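You operate a simulated robot arm through the tools that you are given. There is no shell and no other tool. Be economical: measure what you need, move in short steps, check, and stop when the job is done.

You are at the controls of a simulated robot arm. One attempt, no reset.

TASK
Put one of the black foam sleeves from the blue-legged table top on the blue lab bench top. Take the folded grey cloth from the top of the dry box and leave it in the yellow bin. Shut the door of the dry box. Push the teal drawer of the sample bench shut. Take the blue pen on the steel work table top and put it away on the top of the breadboard. Take the black pen on the steel work table top and put it away on the optics bench top. Take the green pen from the top of the blue cabinet and leave it in the blue bin. Fetch the oil bottle and stand it on the logbook. Close the upper drawer of the grey console. Any order will do. Set down upright: oil bottle.

Only the result counts: the job must be done as asked and must still hold three seconds after the hand-in. Knocking over, shifting, dropping, spilling or breaking anything else fails it. Flat cloth is picked up by pressing the open fingertips on it (5 to 10 N) and closing them slowly along it; thin cloth reads only 2 to 8 mm in the jaws.

THE ROBOT
A 6-joint arm with a two-finger gripper on a trunk, on a base that drives. Base frame: it is fixed to the floor where the robot stands at the start and does not move with it; the origin is under the middle of the robot, x ahead of it, y to its left, z up. Lengths are in m, angles in degrees, forces in N, time in s.
Its first joint turns from -166.0 to 166.0 degrees. Places, roughly: black foam sleeve (6x6x8 cm) [0.9, -0.3, 0.8]; black pen (13x2x2 cm) [-2.7, -2.7, 0.8]; blue bin (20x24x8 cm) [2.8, 4.5, 0.8]; blue lab bench top [-1.8, -1.4, 0.9]; blue pen (13x2x2 cm) [-2.7, -2.9, 0.8]; door of the dry box [0.7, 0.4, 1]; folded grey cloth (8x6x2 cm) [0.9, 0.3, 1.3]; green pen (13x2x2 cm) [1.8, 2.1, 0.9]; logbook [1, 6.5, 0.75]; oil bottle [0, 4, 0.75]; optics bench top [-1.3, -0.2, 0.8]; teal drawer of the sample bench [0.9, 0.9, 0.5]; top of the breadboard [-0.2, 3.1, 0.8]; upper drawer of the grey console [0.5, 4.4, 0.7]; yellow bin (20x24x8 cm) [0.6, -0.3, 0.8]. Payload 2.54 kg.
The TCP is the grasp point between the finger pads, 0.03 m short of the fingertips. In the tool frame z runs along the fingers and y along their closing line. Largest opening 0.116 m; the body of the gripper starts 0.095 m behind the TCP.
Orientation is told as [roll, pitch, yaw] about the base's x, y, z axes, in that order, counted from this pose: with the fingers straight down and closing along the base's y, the tool's x points along the base's -x, its y along +y and its z along -z.

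THE INTERFACE
- The arm moves only by the tool apply_moves. Its argument "steps" is a list that holds one entry, the list of rows, each a list of 7 numbers: the shift along the tool's x, y, z in units of 150 mm (1.0 is 150 mm), then the turn, a rotation vector about the tool's x, y, z in units of 180 degrees (1.0 is 180 degrees), then the gripper command, from -1 (fully open) to 1 (shut), values between in proportion. In form: [[[x, y, z, wx, wy, wz, grip], ...]]. A call has 1 to 10 rows; each row is the pose to reach, as a shift and turn from the pose commanded when the call began, along the tool's axes at that moment. A call with a number of a shift or a turn outside -1 to 1 is refused whole. A row lasts 0.2 s, in which the tool goes at most 0.05 m and 8.6 degrees; a call with a longer step from one row to the next is refused whole, and so is a gripper value outside its range. Where a pose cannot be reached the arm comes as near as it can. A force on the tool above 40 N (or 10 N above the force at the start of the call, whichever is more), or a blocked arm, ends the call early, and 0.2 s more pass. Each finger travels about 0.072 m/s and halts on what it meets, pressing with about 42 N; the grip force reading is that of the motor and also rises with nothing between the fingers. The clock runs only during rows and for 0.2 s after the last one: add rows that repeat a pose to give the fingers time. The reply holds the time, the measured pose of the TCP, the force on the tool along the base axes, the opening and the grip force, in the units named above and with some noise, with the torque about the TCP (base axes, N m) and any sound that the robot's microphone picked up.
- Cameras (640 x 400 px; columns grow to the right, rows downward): "scene" is now at [-0.0795, 0.2333, 1.4265]; the picture's right is [0.90, -0.44, 0.00], its down [-0.18, -0.37, -0.91] and it looks along [0.40, 0.82, -0.41] (base axes); focal length 214 px, centre (320, 200). "wrist" rides on the gripper at [0.069, -0.015, -0.122] in the tool frame; the picture's right is [0.21, 0.98, 0.00], its down [-0.83, 0.18, -0.53] and it looks along [-0.52, 0.11, 0.85] (tool axes); focal length 251 px, centre (320, 200). There is no depth. A picture from a camera that has moved, and an enlarged one, comes with that camera's place and axes in the base frame and with its lens.
- camera(camera): a new picture of that camera. The clock stands still meanwhile.
- roll_base(legs): drives the robot by 1 to 6 legs, each [ahead, left, turn to the left] in m, m and degrees, along the robot's own axes; the way and the turn of a leg run together, so that a leg with both is an arc; at most 1.5 m and 180 degrees a leg. The arm and the cameras ride along, it lands a little off, and it stops where it bumps. It gives what a move gives.
- head_to(pan, tilt): turns the head with the scene camera to pan (to the left, within 120 degrees either way) and tilt (down, from -29 to 69), counted from straight ahead of the robot. It gives what a move gives.
- close_up(camera, box): a new picture of the part [left, top, right, bottom] of that camera's present view, enlarged. The clock stands still meanwhile.
- sign_off(): hands the job in; it is judged then, once.

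Work in short steps. Places have to be worked out from the pictures, the camera data and where the tool is seen: move nearer, look again, correct. Check each grasp and each placing, and mend what went wrong. You have 217 turns and 218 pictures in all, those below and enlarged ones among them. Open the gripper and draw the arm clear of the work before you hand the job in, unless the task says otherwise; then end with one line.

The tools are called as a command line: name --argument value ..., lists and objects as JSON in quotes. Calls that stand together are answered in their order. apply_moves: Moves the arm, as the interface text tells. Its arguments: {"type":"object","properties":{"steps":{"type":"array","items":{"type":"array","items":{"type":"array","items":{"type":"number"}}}}},"required":["steps"]} The other tools are called the same way: roll_base (legs) drives the base; head_to (pan, tilt) turns the head that bears the scene camera; camera (camera) takes a picture; close_up (camera, box) takes an enlarged picture of a part of a camera's view; sign_off () hands the job in.

At the start:

```text
time_s: 0.0
tool_pos: [0.4123, 0.2414, 1.4688]
orientation: [-0.1, 0.0, 0.0]
ft_force: [-0.3, 0.0, -0.3]
torque: [0.0, 0.0, 0.0]
opening: 0.1159
grip_force: 0.0
robot x, y, heading: [0.0001, -0.0004, 0.0]
head pan, tilt: [64.1, 24.2]
```

scene: 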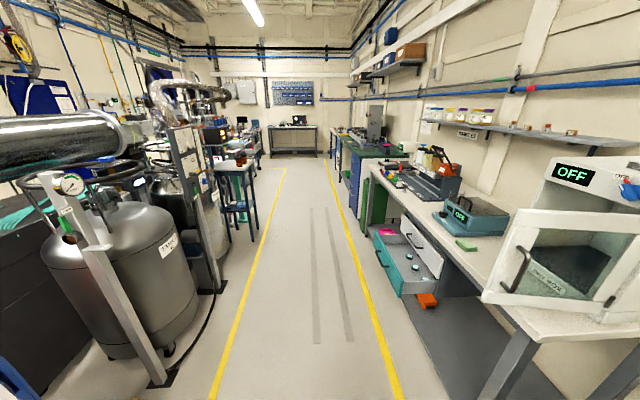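
wrist: 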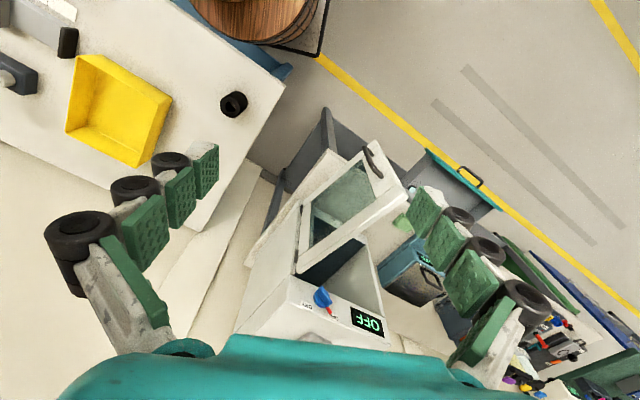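

I'll begin by looking at the area in front of the robot: the dry box, the blue-legged table and the yellow bin.

head_to --pan 0 --tilt 30

camera --camera "scene"

head_to --pan -60 --tilt 30

camera --camera "scene"

```text
time_s: 1.4
tool_pos: [0.4127, 0.2411, 1.4683]
orientation: [0.1, 0.0, -0.1]
ft_force: [0.1, 0.1, -0.2]
torque: [-0.03, 0.0, 0.01]
opening: 0.1158
grip_force: 0.1
robot x, y, heading: [0.0037, -0.0024, -0.2]
head pan, tilt: [0.0, 30.0]
```

```text
215 pictures are left
camera scene: at [-0.0294, 0.1503, 1.4173], right [0.0, -1.0, 0.0], down [-0.5, 0.0, -0.87], along [0.87, 0.0, -0.5], focal length 214 px, centre (320, 200)
```

scene: 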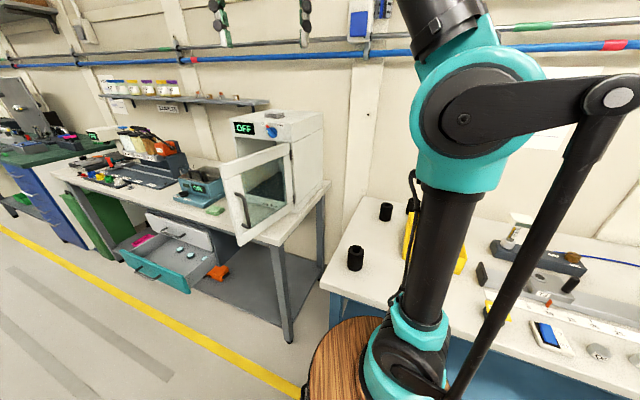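

```text
time_s: 2.6
tool_pos: [0.4114, 0.242, 1.4667]
orientation: [0.0, 0.1, 0.0]
ft_force: [-0.1, -0.9, 1.1]
torque: [0.01, 0.0, -0.02]
opening: 0.1161
grip_force: 0.1
robot x, y, heading: [0.0025, -0.0009, -0.0]
head pan, tilt: [-60.0, 30.0]
```

```text
214 pictures are left
camera scene: at [-0.0746, 0.0719, 1.4173], right [-0.87, -0.5, 0.0], down [-0.25, 0.43, -0.87], along [0.43, -0.75, -0.5], focal length 214 px, centre (320, 200)
```

scene: 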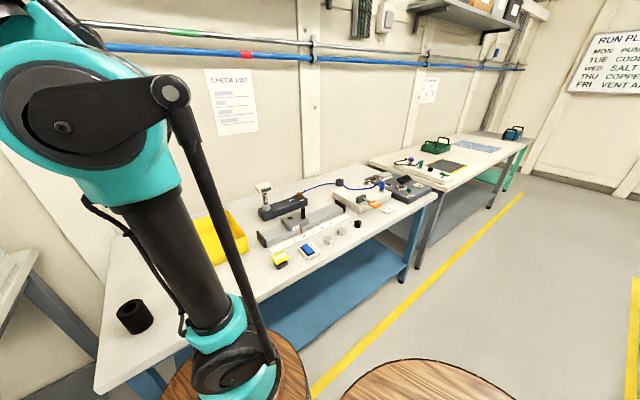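

I need to know what is around the robot's own base, so I look downward in several directions and behind.

head_to --pan -80 --tilt 65

camera --camera "scene"

head_to --pan -120 --tilt 25

camera --camera "scene"

head_to --pan 120 --tilt 25

camera --camera "scene"

```text
time_s: 3.7
tool_pos: [0.4114, 0.2418, 1.4678]
orientation: [-0.1, 0.0, 0.0]
ft_force: [-1.1, -0.9, 0.5]
torque: [-0.01, 0.02, 0.0]
opening: 0.116
grip_force: 0.0
robot x, y, heading: [0.0019, -0.001, 0.0]
head pan, tilt: [-80.0, 65.0]
```

```text
213 pictures are left
camera scene: at [-0.1093, 0.0904, 1.3697], right [-0.98, -0.17, 0.0], down [-0.16, 0.89, -0.42], along [0.07, -0.42, -0.91], focal length 214 px, centre (320, 200)
```

scene: 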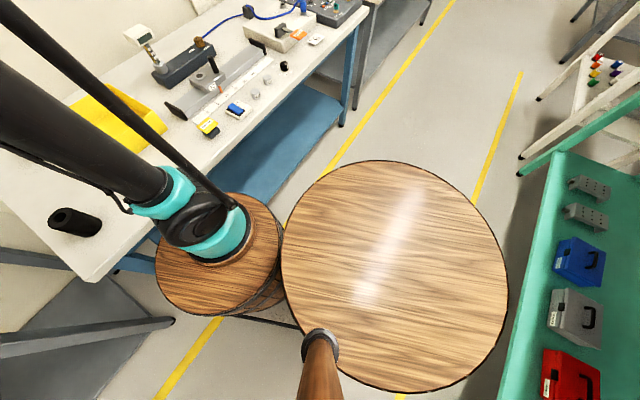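

```text
time_s: 4.7
tool_pos: [0.4119, 0.2411, 1.4684]
orientation: [0.0, 0.0, 0.0]
ft_force: [0.5, -0.4, -0.2]
torque: [0.03, 0.0, -0.01]
opening: 0.1158
grip_force: 0.0
robot x, y, heading: [0.003, -0.0014, -0.1]
head pan, tilt: [-120.0, 25.0]
```

```text
212 pictures are left
camera scene: at [-0.1658, 0.0704, 1.4252], right [-0.87, 0.5, 0.0], down [0.21, 0.37, -0.91], along [-0.45, -0.79, -0.42], focal length 214 px, centre (320, 200)
```

scene: 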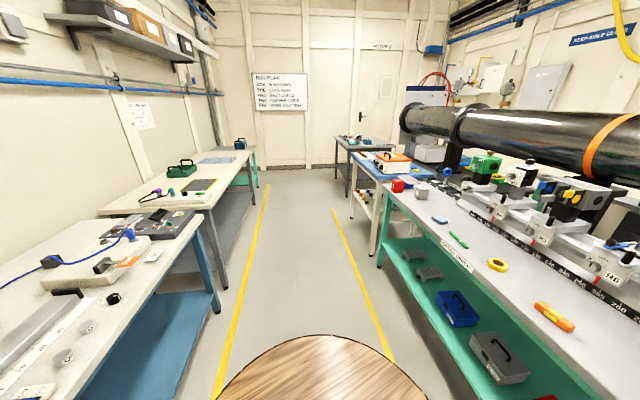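

```text
time_s: 8.1
tool_pos: [0.412, 0.2433, 1.4667]
orientation: [0.0, 0.0, 0.0]
ft_force: [-0.4, -0.5, 0.3]
torque: [-0.03, -0.04, -0.01]
opening: 0.1162
grip_force: 0.0
robot x, y, heading: [-0.0005, 0.0013, 0.1]
head pan, tilt: [120.0, 25.0]
```

```text
211 pictures are left
camera scene: at [-0.1659, 0.23, 1.4252], right [0.87, 0.5, 0.0], down [0.21, -0.37, -0.91], along [-0.45, 0.79, -0.42], focal length 214 px, centre (320, 200)
```

scene: 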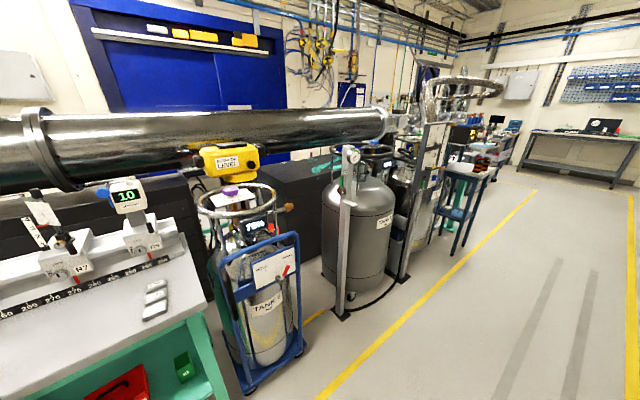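

The robot body is two barrels, with the arm mounted near (0.1, 0). Next I check the dry box and its top close up.

head_to --pan 15 --tilt 20

camera --camera "scene"

close_up --camera "scene" --box '[240, 80, 480, 230]'

```text
time_s: 9.9
tool_pos: [0.4135, 0.2417, 1.4681]
orientation: [-0.1, 0.0, -0.1]
ft_force: [-0.2, -0.1, -0.2]
torque: [0.01, 0.0, 0.01]
opening: 0.1158
grip_force: 0.1
robot x, y, heading: [-0.001, 0.0004, -0.1]
head pan, tilt: [15.0, 20.0]
```

```text
210 pictures are left
camera scene: at [-0.0299, 0.1744, 1.4333], right [0.26, -0.97, 0.0], down [-0.33, -0.09, -0.94], along [0.91, 0.24, -0.34], focal length 214 px, centre (320, 200)
```

scene: 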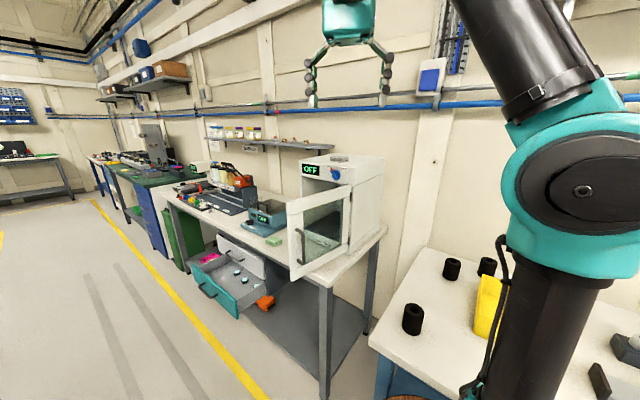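

```text
2.67 times, centred on (360, 155) of scene
camera zoom: at [-0.0299, 0.1744, 1.4333], right [0.26, -0.97, 0.0], down [-0.33, -0.09, -0.94], along [0.91, 0.24, -0.34], focal length 572 px, centre (213, 320)
```

zoom: 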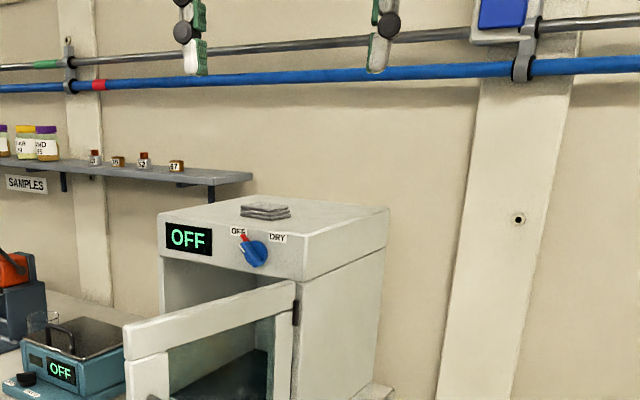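

The cloth is on the dry box near (0.87, 0.32, 1.28). I raise the tool and move it forward over the box to view it with the wrist camera.

apply_moves --steps '[[[-0.25, 0.1, -0.2, 0, 0, 0, -1], [-0.5, 0.2, -0.4, 0, 0, 0, -1], [-0.75, 0.3, -0.55, 0, 0, 0, -1], [-1, 0.4, -0.65, 0, 0, 0, -1], [-1, 0.4, -0.65, 0, 0, 0, -1]]]'

camera --camera "wrist"

```text
refused: row 1 steps farther than a row can; nothing moved
```

```text
208 pictures are left
camera wrist: at [0.3421, 0.2268, 1.5888], right [-0.21, 0.98, 0.0], down [0.83, 0.18, 0.53], along [0.52, 0.11, -0.85], focal length 251 px, centre (320, 200)
```

wrist: 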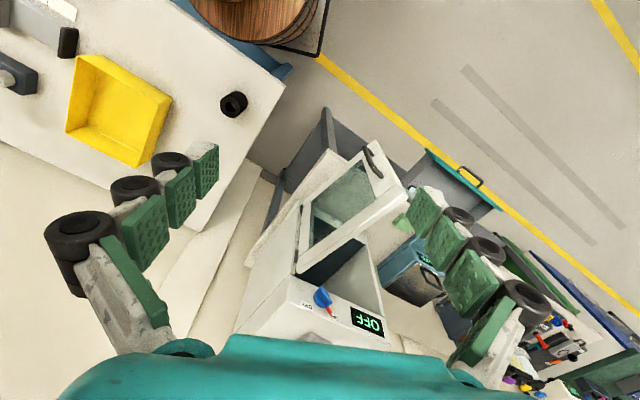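

The step was too long, so I use shorter rows.

apply_moves --steps '[[[-0.2, 0.1, -0.2, 0, 0, 0, -1], [-0.4, 0.2, -0.4, 0, 0, 0, -1], [-0.65, 0.3, -0.55, 0, 0, 0, -1], [-0.9, 0.4, -0.65, 0, 0, 0, -1], [-1, 0.4, -0.65, 0, 0, 0, -1], [-1, 0.4, -0.65, 0, 0, 0, -1]]]'

apply_moves --steps '[[[-0.3, 0.0, 0, 0, 0, 0, -1], [-0.6, 0.0, 0, 0, 0, 0, -1], [-0.9, 0.0, 0, 0, 0, 0, -1], [-0.9, 0.0, 0, 0, 0, 0, -1]]]'

camera --camera "wrist"

```text
time_s: 11.3
tool_pos: [0.5229, 0.2731, 1.4585]
orientation: [0.0, -0.1, 0.0]
ft_force: [-0.3, -0.5, -0.4]
torque: [-0.01, 0.03, 0.0]
opening: 0.1159
grip_force: 0.1
out of reach, approached as far as the arm can: row 1, 2, 3, 4, 5, 6
robot x, y, heading: [0.0043, 0.0013, 0.1]
head pan, tilt: [15.0, 20.0]
```

```text
time_s: 12.3
tool_pos: [0.6228, 0.2628, 1.4264]
orientation: [0.1, -0.1, 0.0]
ft_force: [1.2, 1.3, 0.0]
torque: [-0.08, 0.11, -0.01]
opening: 0.1158
grip_force: 0.0
out of reach, approached as far as the arm can: row 1, 2, 3, 4
robot x, y, heading: [-0.0011, 0.0007, 0.0]
head pan, tilt: [15.0, 20.0]
```

```text
207 pictures are left
camera wrist: at [0.5536, 0.2474, 1.5475], right [-0.21, 0.98, 0.0], down [0.83, 0.18, 0.53], along [0.52, 0.11, -0.85], focal length 251 px, centre (320, 200)
```

wrist: 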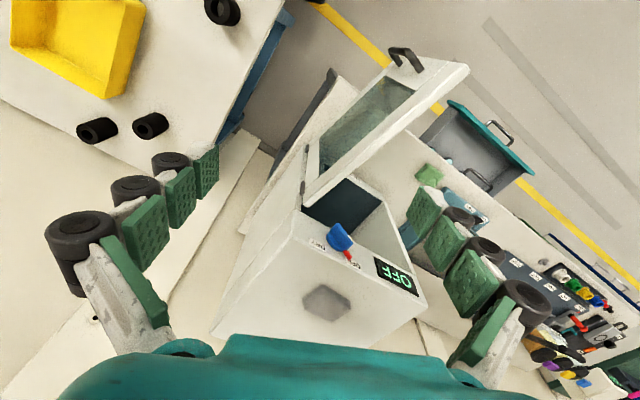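

The cloth is at about (0.90, 0.33, 1.285), too far from this stance. I'll shut the door first, since it is in the way. Its hinge is near (0.75, 0.26) and its free end near (0.54, 0.41), so I back off the arm and shut the gripper.

apply_moves --steps '[[[0.3, 0, 0, 0, 0, 0.0, 1], [0.6, 0, 0, 0, 0, 0.0, 1], [0.9, 0, 0, 0, 0, 0.043, 1], [0.9, -0.2, 0.2, 0, 0, 0.086, 1], [0.9, -0.4, 0.4, 0, 0, 0.129, 1], [0.9, -0.4, 0.6, 0, 0, 0.172, 1], [0.9, -0.4, 0.6, 0, 0, 0.172, 1]]]'

camera --camera "wrist"

```text
time_s: 13.9
tool_pos: [0.4875, 0.2036, 1.3375]
orientation: [0.0, -0.1, -31.1]
ft_force: [-0.4, 0.1, -0.2]
torque: [0.02, -0.02, 0.01]
opening: 0.0
grip_force: 28.6
robot x, y, heading: [-0.0001, -0.0, -0.2]
head pan, tilt: [15.0, 20.0]
```

```text
206 pictures are left
camera wrist: at [0.4204, 0.2263, 1.4581], right [0.32, 0.95, 0.0], down [0.8, -0.27, 0.53], along [0.51, -0.17, -0.85], focal length 251 px, centre (320, 200)
```

wrist: 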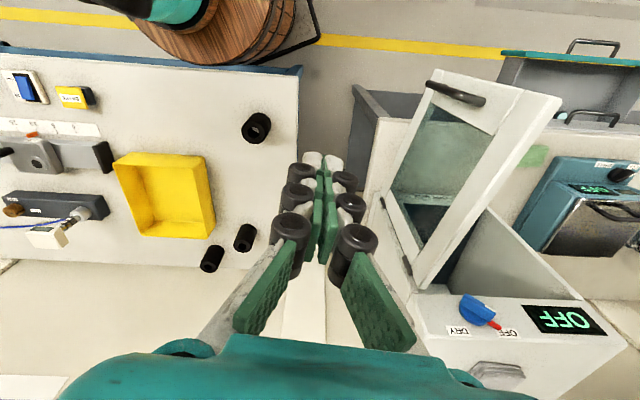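

The hinge is about (0.77, 0.28) and the tip about (0.54, 0.43), with the top edge at z 1.2. I lower the shut fingers outside the door, a little short of it.

apply_moves --steps '[[[-0.05, 0.15, 0.25, 0, 0, 0, 1], [-0.1, 0.3, 0.5, 0, 0, 0, 1], [-0.15, 0.4, 0.8, 0, 0, 0, 1], [-0.2, 0.5, 1, 0, 0, 0, 1], [-0.2, 0.5, 1, 0, 0, 0, 1]]]'

apply_moves --steps '[[[0, 0.1, 0.2, 0, 0, 0, 1], [0, 0.2, 0.35, 0, 0, 0, 1], [0, 0.4, 0.35, 0, 0, 0, 1], [0, 0.4, 0.35, 0, 0, 0, 1]]]'

camera --camera "wrist"

camera --camera "scene"

```text
time_s: 15.1
tool_pos: [0.5535, 0.2534, 1.1887]
orientation: [0.0, 0.0, -30.8]
ft_force: [-0.1, -0.6, -1.3]
torque: [-0.02, 0.0, -0.01]
opening: 0.0001
grip_force: 28.6
robot x, y, heading: [0.0003, -0.0036, -0.1]
head pan, tilt: [15.0, 20.0]
```

```text
time_s: 16.1
tool_pos: [0.5852, 0.305, 1.1352]
orientation: [0.0, 0.0, -31.0]
ft_force: [-0.4, -0.2, -0.4]
torque: [0.02, 0.01, -0.03]
opening: 0.0
grip_force: 28.8
robot x, y, heading: [0.0006, -0.001, -0.1]
head pan, tilt: [15.0, 20.0]
```

```text
205 pictures are left
camera wrist: at [0.5164, 0.3272, 1.2567], right [0.32, 0.95, 0.0], down [0.8, -0.27, 0.53], along [0.51, -0.17, -0.85], focal length 251 px, centre (320, 200)
```

wrist: 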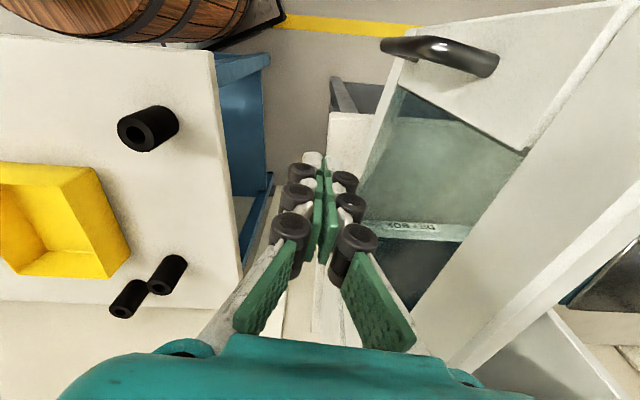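

```text
204 pictures are left
camera scene: at [-0.0299, 0.1743, 1.4333], right [0.26, -0.97, 0.0], down [-0.33, -0.09, -0.94], along [0.91, 0.24, -0.34], focal length 214 px, centre (320, 200)
```

scene: 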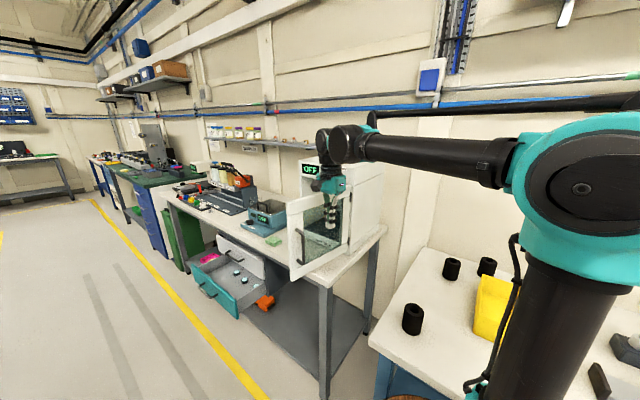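

The stick is about 5 cm from the outer face. I push along an arc around the hinge.

apply_moves --steps '[[[-0.01, 0.16, 0, 0, 0, 0, 1], [-0.015, 0.31, 0, 0, 0, 0, 1], [-0.03, 0.47, 0, 0, 0, 0, 1], [-0.045, 0.64, 0, 0, 0, 0, 1], [-0.06, 0.8, 0, 0, 0, 0, 1], [-0.114, 0.963, 0, 0, 0, 0, 1]]]'

camera --camera "wrist"

camera --camera "scene"

```text
time_s: 17.5
tool_pos: [0.6718, 0.4191, 1.1361]
orientation: [0.0, 0.0, -30.9]
ft_force: [-0.3, -0.5, 0.1]
torque: [-0.01, -0.03, 0.01]
opening: 0.0002
grip_force: 28.2
robot x, y, heading: [0.0032, 0.001, -0.0]
head pan, tilt: [15.0, 20.0]
```

```text
203 pictures are left
camera wrist: at [0.6036, 0.4424, 1.2562], right [0.32, 0.95, 0.0], down [0.8, -0.27, 0.53], along [0.51, -0.17, -0.85], focal length 251 px, centre (320, 200)
```

wrist: 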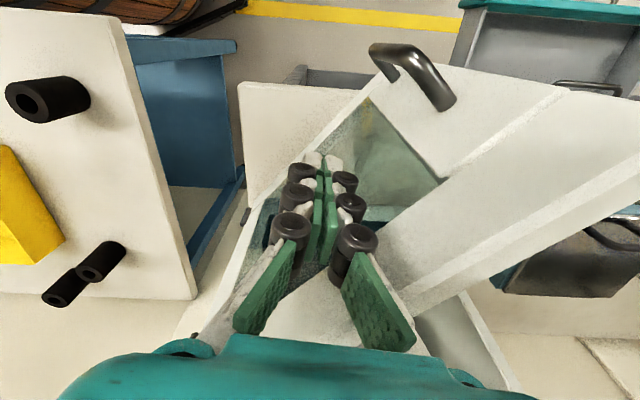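

```text
202 pictures are left
camera scene: at [-0.0301, 0.1742, 1.4333], right [0.26, -0.97, 0.0], down [-0.33, -0.09, -0.94], along [0.91, 0.24, -0.34], focal length 214 px, centre (320, 200)
```

scene: 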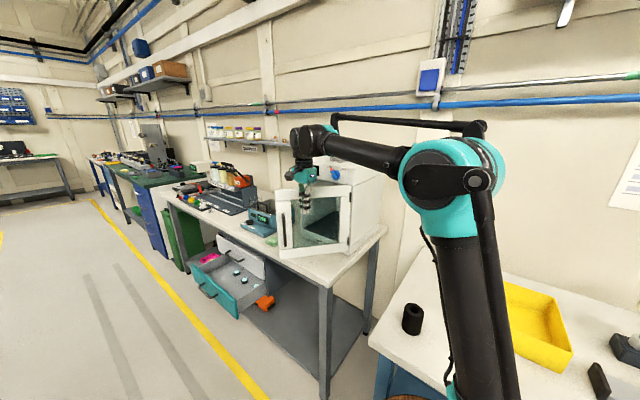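

The door is swinging with almost no resistance, so I continue the arc toward closed.

apply_moves --steps '[[[-0.07, 0.11, 0, 0, 0, 0, 1], [-0.136, 0.214, 0, 0, 0, 0, 1], [-0.271, 0.365, 0, 0, 0, 0, 1], [-0.432, 0.485, 0, 0, 0, 0, 1], [-0.607, 0.582, 0, 0, 0, 0, 1], [-0.76, 0.636, 0, 0, 0, 0, 1]]]'

camera --camera "wrist"

camera --camera "scene"

```text
time_s: 18.9
tool_pos: [0.818, 0.4413, 1.1367]
orientation: [-0.1, 0.1, -30.9]
ft_force: [-0.1, -1.0, 0.6]
torque: [0.0, -0.04, 0.01]
opening: 0.0
grip_force: 28.9
robot x, y, heading: [0.0026, 0.0016, 0.0]
head pan, tilt: [15.0, 20.0]
```

```text
201 pictures are left
camera wrist: at [0.7504, 0.465, 1.2578], right [0.32, 0.95, 0.0], down [0.8, -0.27, 0.53], along [0.51, -0.17, -0.85], focal length 251 px, centre (320, 200)
```

wrist: 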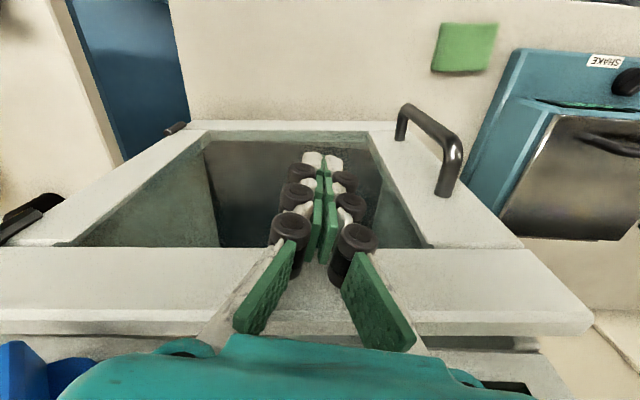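

```text
200 pictures are left
camera scene: at [-0.0303, 0.1743, 1.4333], right [0.26, -0.97, 0.0], down [-0.33, -0.09, -0.94], along [0.91, 0.24, -0.34], focal length 214 px, centre (320, 200)
```

scene: 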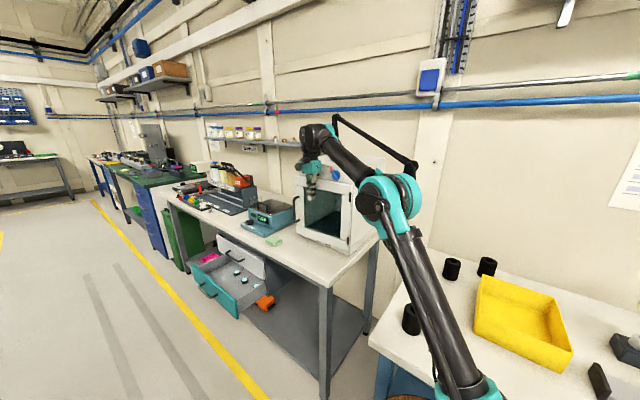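

The door is nearly parallel to the box. I press it home along its normal until the force rises.

apply_moves --steps '[[[-0.07, 0, 0, 0, 0, 0, 1], [-0.14, 0, 0, 0, 0, 0, 1], [-0.21, 0, 0, 0, 0, 0, 1], [-0.28, 0, 0, 0, 0, 0, 1], [-0.35, 0, 0, 0, 0, 0, 1]]]'

camera --camera "wrist"

```text
time_s: 19.4
tool_pos: [0.8227, 0.442, 1.1357]
orientation: [-0.2, 0.3, -30.7]
ft_force: [-11.4, 2.8, 4.5]
torque: [-0.17, -1.61, -0.07]
opening: 0.0
grip_force: 28.9
robot x, y, heading: [0.0023, -0.0007, 0.1]
head pan, tilt: [15.0, 20.0]
stopped in row 2: the force on the tool passed its limit at 55 N (the readings are from after the stop); the commanded pose is now the measured one
```

```text
199 pictures are left
camera wrist: at [0.7547, 0.4634, 1.2582], right [0.31, 0.95, 0.0], down [0.81, -0.27, 0.53], along [0.5, -0.17, -0.85], focal length 251 px, centre (320, 200)
```

wrist: 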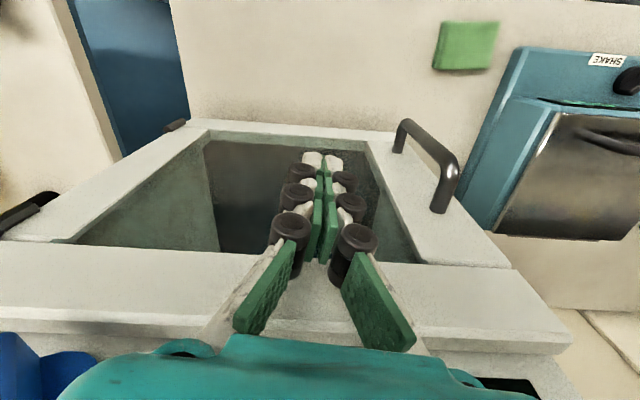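

A firm stop at 55 N suggests the door is shut. I back off and check from the side.

apply_moves --steps '[[[0.2, 0, 0, 0, 0, 0, 1], [0.45, 0, 0, 0, 0, 0, 1], [0.7, 0, -0.1, 0, 0, 0, 1], [0.9, 0, -0.3, 0, 0, 0, 1], [1, 0, -0.6, 0, 0, 0, 1], [1, 0, -0.9, 0, 0, 0, 1], [1, 0, -1, 0, 0, 0, -1], [1, 0, -1, 0, 0, 0, -1], [1, 0, -1, 0, 0, 0, -1]]]'

camera --camera "wrist"

close_up --camera "scene" --box '[240, 120, 440, 280]'

```text
time_s: 21.4
tool_pos: [0.6805, 0.5022, 1.2622]
orientation: [-0.2, 0.2, -30.8]
ft_force: [-0.4, 0.0, 0.3]
torque: [0.04, 0.01, 0.0]
opening: 0.1059
grip_force: 0.0
out of reach, approached as far as the arm can: row 6, 7, 8, 9
robot x, y, heading: [-0.0013, 0.002, 0.1]
head pan, tilt: [15.0, 20.0]
```

```text
198 pictures are left
camera wrist: at [0.6135, 0.5246, 1.3839], right [0.32, 0.95, 0.0], down [0.81, -0.27, 0.53], along [0.5, -0.17, -0.85], focal length 251 px, centre (320, 200)
```

wrist: 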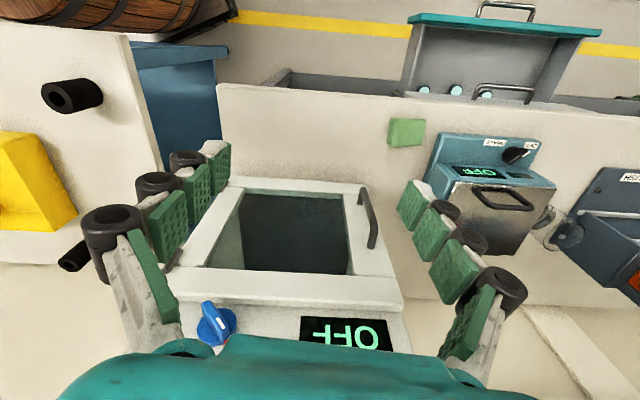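

```text
2.50 times, centred on (340, 200) of scene
camera zoom: at [-0.0303, 0.1744, 1.4333], right [0.26, -0.97, 0.0], down [-0.33, -0.09, -0.94], along [0.91, 0.24, -0.34], focal length 536 px, centre (270, 200)
```

zoom: 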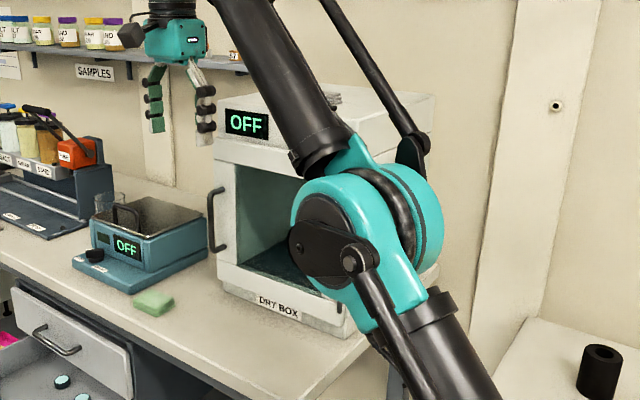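

The door reads shut. Bench and table are both turned about -22° to my axes. I pull the arm in and then move the base left and forward to get the cloth within reach.

apply_moves --steps '[[[0.2, -0.25, 0, 0, 0, 0, -1], [0.4, -0.5, 0, 0, 0, 0, -1], [0.6, -0.75, -0.1, 0, 0, 0, -1], [0.9, -0.9, -0.1, 0, 0, 0, -1], [0.9, -1, -0.2, 0, 0, 0, -1]]]'

roll_base --legs '[[0, 0.35, 0], [0.24, 0, 0]]'

camera --camera "wrist"

camera --camera "scene"

```text
refused: row 3 steps farther than a row can; nothing moved
```

```text
time_s: 25.2
tool_pos: [0.9176, 0.8551, 1.2612]
orientation: [-0.2, 0.3, -30.9]
ft_force: [0.0, 0.4, -0.5]
torque: [0.01, 0.04, 0.0]
opening: 0.1159
grip_force: 0.0
robot x, y, heading: [0.2343, 0.3546, -0.1]
head pan, tilt: [15.0, 20.0]
stopped in leg 2: the robot was blocked; the commanded pose is now the measured one
```

```text
196 pictures are left
camera wrist: at [0.8502, 0.8777, 1.3836], right [0.32, 0.95, 0.0], down [0.8, -0.27, 0.53], along [0.5, -0.17, -0.85], focal length 251 px, centre (320, 200)
```

wrist: 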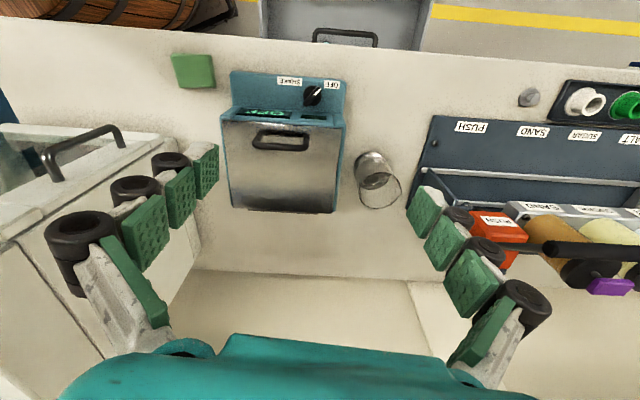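

```text
195 pictures are left
camera scene: at [0.2049, 0.5288, 1.4333], right [0.26, -0.97, 0.0], down [-0.33, -0.09, -0.94], along [0.91, 0.24, -0.34], focal length 214 px, centre (320, 200)
```

scene: 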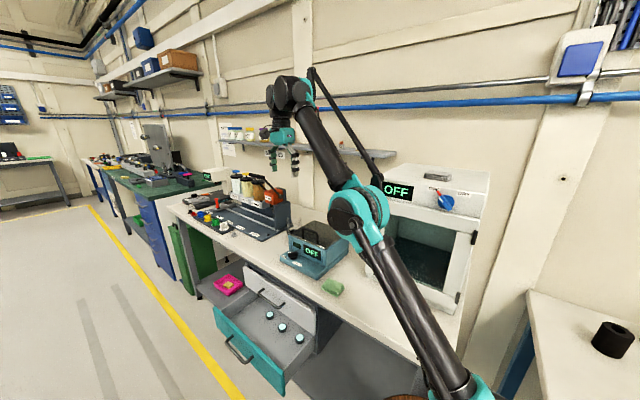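

The base stopped near (0.234, 0.355) with the force near zero, and nothing looks disturbed. I bring the arm back toward the cloth in small safe moves.

apply_moves --steps '[[[0.1, -0.2, -0.1, 0, 0, 0, -1], [0.2, -0.4, -0.2, 0, 0, 0, -1], [0.25, -0.65, -0.35, 0, 0, 0, -1], [0.25, -0.9, -0.5, 0, 0, 0, -1], [0.25, -1, -0.6, 0, 0, 0, -1], [0.25, -1, -0.8, 0, 0, 0, -1]]]'

```text
time_s: 26.6
tool_pos: [0.8081, 0.7457, 1.3833]
orientation: [-0.2, 0.3, -30.9]
ft_force: [-0.8, -0.3, 0.8]
torque: [0.05, -0.02, 0.03]
opening: 0.1159
grip_force: 0.0
robot x, y, heading: [0.2309, 0.3535, -0.2]
head pan, tilt: [15.0, 20.0]
```

Next I continue along the box toward the cloth.

apply_moves --steps '[[[-0.1, -0.3, -0.05, 0, 0, 0, -1], [-0.2, -0.6, -0.1, 0, 0, 0, -1], [-0.35, -0.85, -0.15, 0, 0, 0, -1], [-0.4, -1, -0.2, 0, 0, 0, -1], [-0.4, -1, -0.2, 0, 0, 0, -1]]]'

camera --camera "wrist"

```text
time_s: 27.8
tool_pos: [0.783, 0.5871, 1.4134]
orientation: [-0.2, 0.2, -30.9]
ft_force: [-0.6, -0.8, 0.1]
torque: [-0.02, 0.0, 0.03]
opening: 0.116
grip_force: 0.0
robot x, y, heading: [0.2328, 0.351, -0.1]
head pan, tilt: [15.0, 20.0]
```

```text
194 pictures are left
camera wrist: at [0.7152, 0.6096, 1.5345], right [0.32, 0.95, 0.0], down [0.8, -0.27, 0.53], along [0.5, -0.17, -0.85], focal length 251 px, centre (320, 200)
```

wrist: 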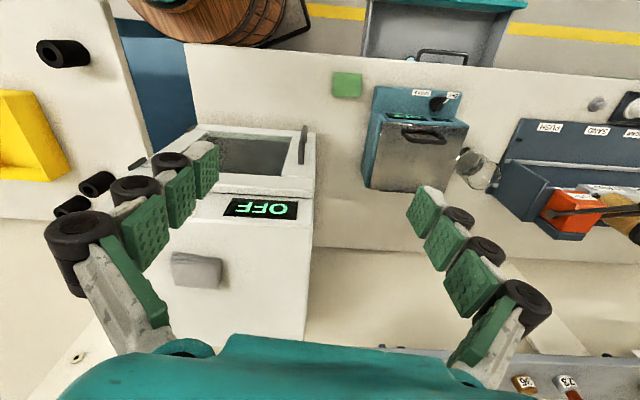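

The cloth measures at (0.916, 0.357), with its long side along the tool's y. I move above it with the fingers set to about 6 cm.

apply_moves --steps '[[[-0.25, -0.15, 0, 0, 0, 0, -0.1], [-0.5, -0.3, 0, 0, 0, 0, -0.1], [-0.75, -0.45, 0.05, 0, 0, 0, -0.1], [-0.9, -0.7, 0.1, 0, 0, 0, -0.1], [-1, -0.86, 0.15, 0, 0, 0, -0.1], [-1, -0.86, 0.15, 0, 0, 0, -0.1]]]'

camera --camera "wrist"

```text
time_s: 29.2
tool_pos: [0.8457, 0.3989, 1.3884]
orientation: [-0.1, 0.2, -30.9]
ft_force: [-0.6, 0.4, -0.6]
torque: [0.0, 0.01, 0.0]
opening: 0.064
grip_force: 0.1
robot x, y, heading: [0.2337, 0.3535, -0.1]
head pan, tilt: [15.0, 20.0]
```

```text
193 pictures are left
camera wrist: at [0.7785, 0.4217, 1.5106], right [0.32, 0.95, 0.0], down [0.8, -0.27, 0.53], along [0.5, -0.17, -0.85], focal length 251 px, centre (320, 200)
```

wrist: 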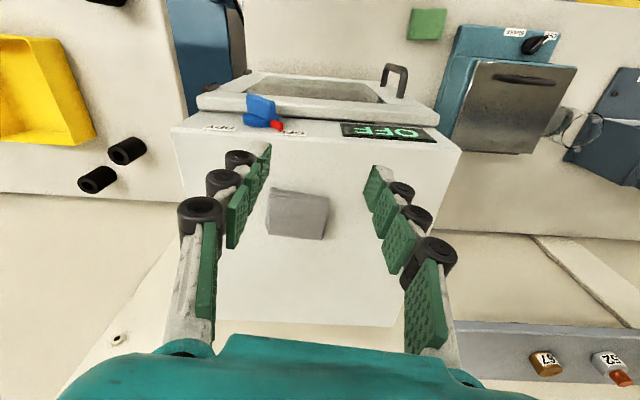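

Remaining offset is about 9 cm along tool -x. I move over the cloth and then descend to just above it.

apply_moves --steps '[[[-0.3, -0.02, 0, 0, 0, 0, 0.14], [-0.6, -0.04, 0, 0, 0, 0, 0.14], [-0.6, -0.04, 0.15, 0, 0, 0, 0.14], [-0.6, -0.04, 0.3, 0, 0, 0, 0.14], [-0.6, -0.04, 0.3, 0, 0, 0, 0.14]]]'

camera --camera "wrist"

```text
time_s: 30.4
tool_pos: [0.9194, 0.3452, 1.3439]
orientation: [-0.1, 0.2, -30.9]
ft_force: [-0.2, -0.1, 0.2]
torque: [0.0, 0.01, 0.02]
opening: 0.0498
grip_force: 0.1
robot x, y, heading: [0.2324, 0.3515, -0.3]
head pan, tilt: [15.0, 20.0]
```

```text
192 pictures are left
camera wrist: at [0.8528, 0.3686, 1.465], right [0.32, 0.95, 0.0], down [0.8, -0.27, 0.53], along [0.5, -0.17, -0.85], focal length 251 px, centre (320, 200)
```

wrist: 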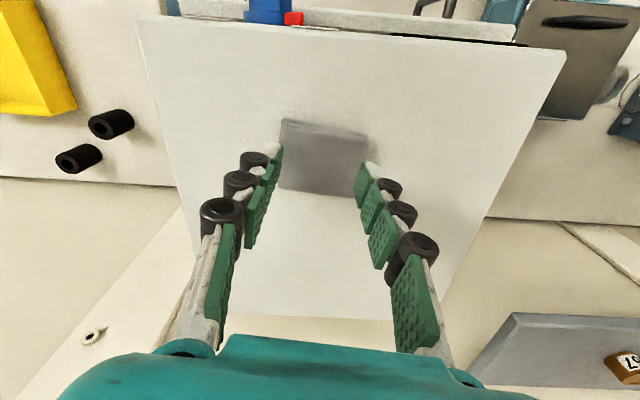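

The fingertips straddle the cloth centre well. I descend to touch.

apply_moves --steps '[[[0, 0, 0.05, 0, 0, 0, 0.14], [0, 0, 0.1, 0, 0, 0, 0.14], [0, 0, 0.13, 0, 0, 0, 0.14], [0, 0, 0.15, 0, 0, 0, 0.14]]]'

```text
time_s: 31.4
tool_pos: [0.9202, 0.3464, 1.3215]
orientation: [-0.3, 0.2, -30.9]
ft_force: [-0.3, 0.1, 0.4]
torque: [0.0, 0.02, 0.01]
opening: 0.0499
grip_force: 0.1
robot x, y, heading: [0.2313, 0.3536, -0.1]
head pan, tilt: [15.0, 20.0]
```

No contact yet, so I lower in small steps.

apply_moves --steps '[[[0, 0, 0.02, 0, 0, 0, 0.14], [0, 0, 0.04, 0, 0, 0, 0.14], [0, 0, 0.05, 0, 0, 0, 0.14]]]'

```text
time_s: 32.2
tool_pos: [0.9201, 0.347, 1.3142]
orientation: [-0.2, 0.2, -30.9]
ft_force: [-0.6, -0.1, -0.1]
torque: [-0.02, 0.01, -0.03]
opening: 0.0498
grip_force: 0.0
robot x, y, heading: [0.234, 0.3528, 0.0]
head pan, tilt: [15.0, 20.0]
```

apply_moves --steps '[[[0, 0, 0.02, 0, 0, 0, 0.14], [0, 0, 0.04, 0, 0, 0, 0.14], [0, 0, 0.06, 0, 0, 0, 0.14]]]'

camera --camera "wrist"

```text
time_s: 32.8
tool_pos: [0.9194, 0.347, 1.3136]
orientation: [0.0, 0.0, -30.9]
ft_force: [14.9, 0.6, 70.5]
torque: [0.22, -0.62, 0.07]
opening: 0.0488
grip_force: 28.9
robot x, y, heading: [0.2358, 0.3545, 0.0]
head pan, tilt: [15.0, 20.0]
stopped in row 2: the force on the tool passed its limit at 48 N (the readings are from after the stop); the commanded pose is now the measured one
```

```text
191 pictures are left
camera wrist: at [0.8506, 0.3695, 1.4337], right [0.32, 0.95, 0.0], down [0.8, -0.27, 0.54], along [0.51, -0.17, -0.84], focal length 251 px, centre (320, 200)
```

wrist: 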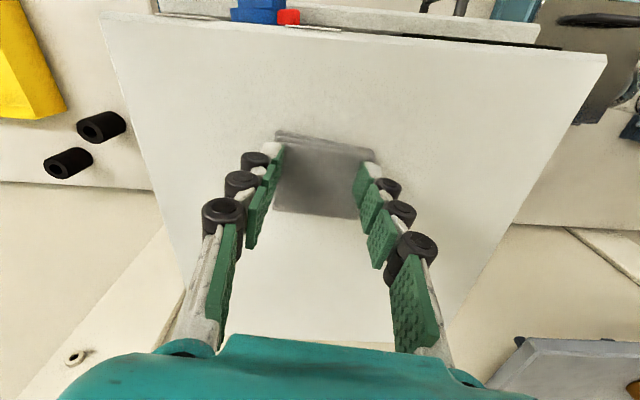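

Contact is stiff. I ease up by about a millimetre to reach 5–10 N.

apply_moves --steps '[[[0, 0, -0.008, 0, 0, 0, 0.14], [0, 0, -0.008, 0, 0, 0, 0.14]]]'

```text
time_s: 33.4
tool_pos: [0.9191, 0.3475, 1.3123]
orientation: [-0.2, 0.2, -30.9]
ft_force: [-1.1, 1.1, 28.4]
torque: [-0.05, 0.05, -0.01]
opening: 0.055
grip_force: 7.2
robot x, y, heading: [0.2344, 0.3538, -0.3]
head pan, tilt: [15.0, 20.0]
```

apply_moves --steps '[[[0, 0, -0.008, 0, 0, 0, 0.14], [0, 0, -0.008, 0, 0, 0, 0.14]]]'

```text
time_s: 34.0
tool_pos: [0.9178, 0.3474, 1.3129]
orientation: [-0.1, 0.1, -30.8]
ft_force: [-2.9, 0.6, 15.6]
torque: [0.05, 0.02, -0.04]
opening: 0.0505
grip_force: 0.4
robot x, y, heading: [0.2367, 0.3548, 0.2]
head pan, tilt: [15.0, 20.0]
```

apply_moves --steps '[[[0, 0, -0.005, 0, 0, 0, 0.14], [0, 0, -0.005, 0, 0, 0, 0.2], [0, 0, -0.005, 0, 0, 0, 0.28], [0, 0, -0.005, 0, 0, 0, 0.36], [0, 0, -0.005, 0, 0, 0, 0.44], [0, 0, -0.005, 0, 0, 0, 0.52], [0, 0, -0.005, 0, 0, 0, 0.6]]]'

camera --camera "wrist"

```text
time_s: 35.6
tool_pos: [0.9193, 0.3467, 1.314]
orientation: [-0.1, 0.1, -31.0]
ft_force: [-2.4, 2.6, 9.9]
torque: [0.09, -0.01, 0.03]
opening: 0.0235
grip_force: 0.0
robot x, y, heading: [0.2333, 0.3541, -0.0]
head pan, tilt: [15.0, 20.0]
```

```text
190 pictures are left
camera wrist: at [0.8514, 0.3698, 1.4345], right [0.32, 0.95, 0.0], down [0.8, -0.27, 0.53], along [0.5, -0.17, -0.85], focal length 251 px, centre (320, 200)
```

wrist: 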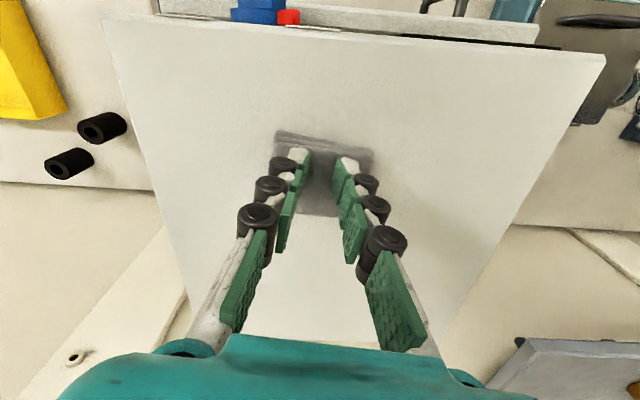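

Force is about 10 N. I keep closing slowly.

apply_moves --steps '[[[0, 0, 0, 0, 0, 0, 0.66], [0, 0, 0, 0, 0, 0, 0.72], [0, 0, 0, 0, 0, 0, 0.78], [0, 0, 0, 0, 0, 0, 0.84], [0, 0, 0, 0, 0, 0, 0.9], [0, 0, 0, 0, 0, 0, 0.96], [0, 0, 0, 0, 0, 0, 1], [0, 0, 0, 0, 0, 0, 1], [0, 0, 0, 0, 0, 0, 1]]]'

camera --camera "wrist"

```text
time_s: 37.6
tool_pos: [0.9206, 0.3473, 1.3139]
orientation: [-0.1, 0.1, -30.8]
ft_force: [-0.4, -0.1, -0.6]
torque: [-0.02, 0.03, 0.0]
opening: 0.0001
grip_force: 28.1
robot x, y, heading: [0.2414, 0.3512, -0.1]
head pan, tilt: [15.0, 20.0]
```

```text
189 pictures are left
camera wrist: at [0.8519, 0.3697, 1.4345], right [0.32, 0.95, 0.0], down [0.8, -0.27, 0.53], along [0.5, -0.17, -0.85], focal length 251 px, centre (320, 200)
```

wrist: 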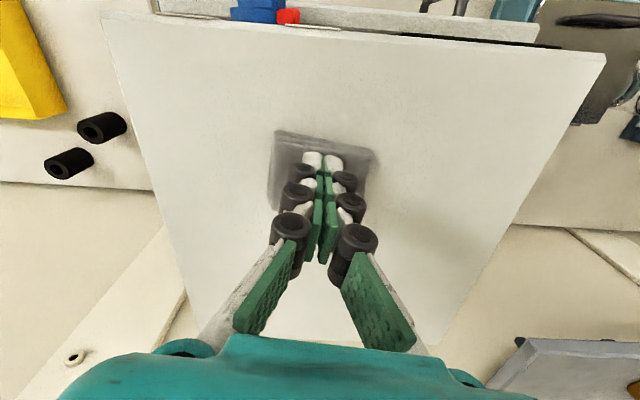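

Missed: the pressure was lost near the end of closing. I reopen to 3 cm, press again to about 8 N, and close while watching the force.

apply_moves --steps '[[[0, 0, -0.1, 0, 0, 0, 1], [0, 0, -0.1, 0, 0, 0, 0.45], [0, 0, -0.1, 0, 0, 0, 0.45], [0, 0, -0.1, 0, 0, 0, 0.45], [0, 0, -0.05, 0, 0, 0, 0.45], [0, 0, -0.01, 0, 0, 0, 0.45], [0, 0, 0.0, 0, 0, 0, 0.45], [0, 0, 0.005, 0, 0, 0, 0.45]]]'

```text
time_s: 39.4
tool_pos: [0.9196, 0.3468, 1.3139]
orientation: [-0.1, 0.1, -31.0]
ft_force: [2.5, 0.4, 24.9]
torque: [0.09, -0.21, 0.0]
opening: 0.0324
grip_force: 1.3
robot x, y, heading: [0.2338, 0.3526, 0.0]
head pan, tilt: [15.0, 20.0]
```

apply_moves --steps '[[[0, 0, -0.009, 0, 0, 0, 0.45], [0, 0, -0.009, 0, 0, 0, 0.5], [0, 0, -0.009, 0, 0, 0, 0.56], [0, 0, -0.009, 0, 0, 0, 0.62]]]'

```text
time_s: 40.4
tool_pos: [0.9202, 0.3479, 1.314]
orientation: [-0.1, 0.1, -30.9]
ft_force: [-1.2, 1.8, 5.2]
torque: [0.05, -0.01, 0.06]
opening: 0.0213
grip_force: 0.1
robot x, y, heading: [0.2358, 0.3562, -0.5]
head pan, tilt: [15.0, 20.0]
```

apply_moves --steps '[[[0, 0, 0.003, 0, 0, 0, 0.66], [0, 0, 0.004, 0, 0, 0, 0.7], [0, 0, 0.005, 0, 0, 0, 0.74]]]'

```text
time_s: 41.2
tool_pos: [0.9191, 0.3473, 1.3144]
orientation: [-0.1, 0.1, -30.9]
ft_force: [0.5, 0.3, 2.2]
torque: [0.0, 0.03, -0.04]
opening: 0.0146
grip_force: 0.1
robot x, y, heading: [0.2355, 0.3553, -0.2]
head pan, tilt: [15.0, 20.0]
```

apply_moves --steps '[[[0, 0, 0.006, 0, 0, 0, 0.74], [0, 0, 0.008, 0, 0, 0, 0.75]]]'

```text
time_s: 41.8
tool_pos: [0.9187, 0.3462, 1.3118]
orientation: [-0.1, 0.2, -30.9]
ft_force: [3.3, -1.6, 12.5]
torque: [-0.02, -0.11, -0.05]
opening: 0.0135
grip_force: 0.0
robot x, y, heading: [0.2349, 0.3504, -0.2]
head pan, tilt: [15.0, 20.0]
```

apply_moves --steps '[[[0, 0, 0.001, 0, 0, 0, 0.79], [0, 0, 0.003, 0, 0, 0, 0.83], [0, 0, 0.004, 0, 0, 0, 0.87]]]'

```text
time_s: 42.6
tool_pos: [0.9185, 0.3474, 1.3123]
orientation: [-0.2, 0.1, -30.8]
ft_force: [-1.1, 3.3, 14.7]
torque: [0.11, -0.03, 0.01]
opening: 0.0072
grip_force: 0.2
robot x, y, heading: [0.2345, 0.355, 0.0]
head pan, tilt: [15.0, 20.0]
```

apply_moves --steps '[[[0, 0, -0.002, 0, 0, 0, 0.91], [0, 0, -0.002, 0, 0, 0, 0.95], [0, 0, -0.002, 0, 0, 0, 1], [0, 0, -0.002, 0, 0, 0, 1]]]'

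camera --camera "wrist"

```text
time_s: 43.6
tool_pos: [0.9202, 0.3466, 1.3113]
orientation: [-0.2, 0.1, -30.9]
ft_force: [1.0, -0.1, -0.4]
torque: [-0.01, 0.0, -0.01]
opening: 0.0002
grip_force: 28.7
robot x, y, heading: [0.2338, 0.3532, -0.1]
head pan, tilt: [15.0, 20.0]
```

```text
188 pictures are left
camera wrist: at [0.8519, 0.3693, 1.4334], right [0.32, 0.95, 0.0], down [0.8, -0.27, 0.53], along [0.5, -0.17, -0.85], focal length 251 px, centre (320, 200)
```

wrist: 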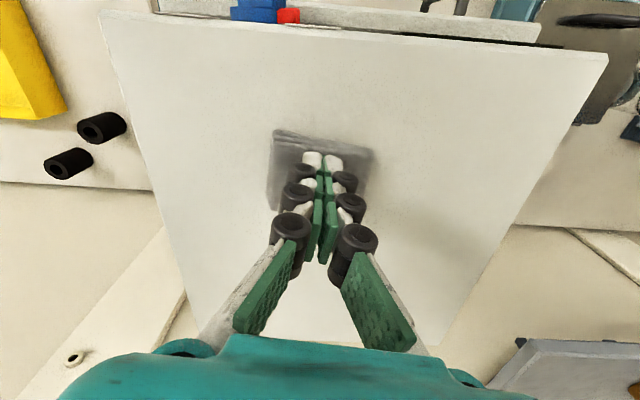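

Closing on top doesn't take it. The folded stack is about 2 cm tall and fits within the jaws, so I'll straddle it and grip from the sides.

apply_moves --steps '[[[0, 0, -0.1, 0, 0, 0, 1], [0, 0, -0.2, 0, 0, 0, -0.7], [0, 0, -0.2, 0, 0, 0, -0.7], [0, 0, -0.2, 0, 0, 0, -0.7], [0, 0, -0.2, 0, 0, 0, -0.7], [0, 0, -0.2, 0, 0, 0, -0.7]]]'

camera --camera "wrist"

```text
time_s: 45.0
tool_pos: [0.9186, 0.3464, 1.3425]
orientation: [-0.1, 0.0, -30.9]
ft_force: [0.4, 0.5, -0.1]
torque: [-0.01, -0.03, 0.02]
opening: 0.0989
grip_force: 0.0
robot x, y, heading: [0.2349, 0.3542, -0.1]
head pan, tilt: [15.0, 20.0]
```

```text
187 pictures are left
camera wrist: at [0.8522, 0.3691, 1.4633], right [0.32, 0.95, 0.0], down [0.8, -0.27, 0.53], along [0.5, -0.17, -0.85], focal length 251 px, centre (320, 200)
```

wrist: 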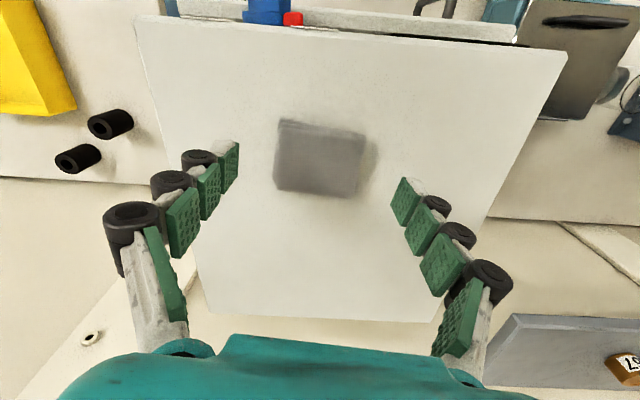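

apply_moves --steps '[[[0, 0, 0.1, 0, 0, 0, -0.7], [0, 0, 0.2, 0, 0, 0, -0.7], [0, 0, 0.27, 0, 0, 0, -0.7], [0, 0, 0.27, 0, 0, 0, -0.4], [0, 0, 0.27, 0, 0, 0, -0.2], [0, 0, 0.27, 0, 0, 0, 0], [0, 0, 0.27, 0, 0, 0, 0.2], [0, 0, 0.27, 0, 0, 0, 0.4], [0, 0, 0.27, 0, 0, 0, 0.4]]]'

camera --camera "wrist"

```text
time_s: 47.0
tool_pos: [0.9191, 0.3463, 1.3018]
orientation: [-0.1, 0.2, -31.0]
ft_force: [0.8, 1.1, 6.5]
torque: [-0.01, -0.1, 0.08]
opening: 0.0685
grip_force: 42.5
robot x, y, heading: [0.2334, 0.3576, -0.1]
head pan, tilt: [15.0, 20.0]
```

```text
186 pictures are left
camera wrist: at [0.8517, 0.3698, 1.423], right [0.32, 0.95, 0.0], down [0.8, -0.27, 0.53], along [0.5, -0.17, -0.85], focal length 251 px, centre (320, 200)
```

wrist: 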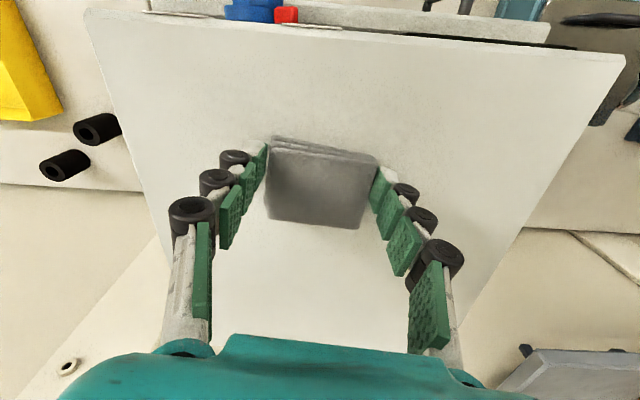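

It holds as a firm block at 6.9 cm with 42 N. I lift it.

apply_moves --steps '[[[0, 0, -0.1, 0, 0, 0, 0.6], [0, 0, -0.25, 0, 0, 0, 0.6], [0, 0, -0.4, 0, 0, 0, 0.6], [0, 0, -0.4, 0, 0, 0, 0.6]]]'

camera --camera "wrist"

```text
time_s: 48.0
tool_pos: [0.9189, 0.3472, 1.362]
orientation: [-0.1, 0.2, -31.0]
ft_force: [-0.2, -0.2, -0.2]
torque: [-0.03, 0.02, -0.05]
opening: 0.0684
grip_force: 42.2
robot x, y, heading: [0.2349, 0.3598, -0.0]
head pan, tilt: [15.0, 20.0]
```

```text
185 pictures are left
camera wrist: at [0.8522, 0.369, 1.4836], right [0.32, 0.95, 0.0], down [0.8, -0.27, 0.53], along [0.5, -0.17, -0.85], focal length 251 px, centre (320, 200)
```

wrist: 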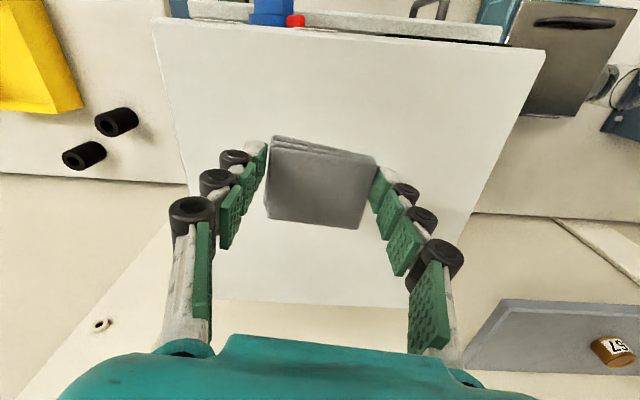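

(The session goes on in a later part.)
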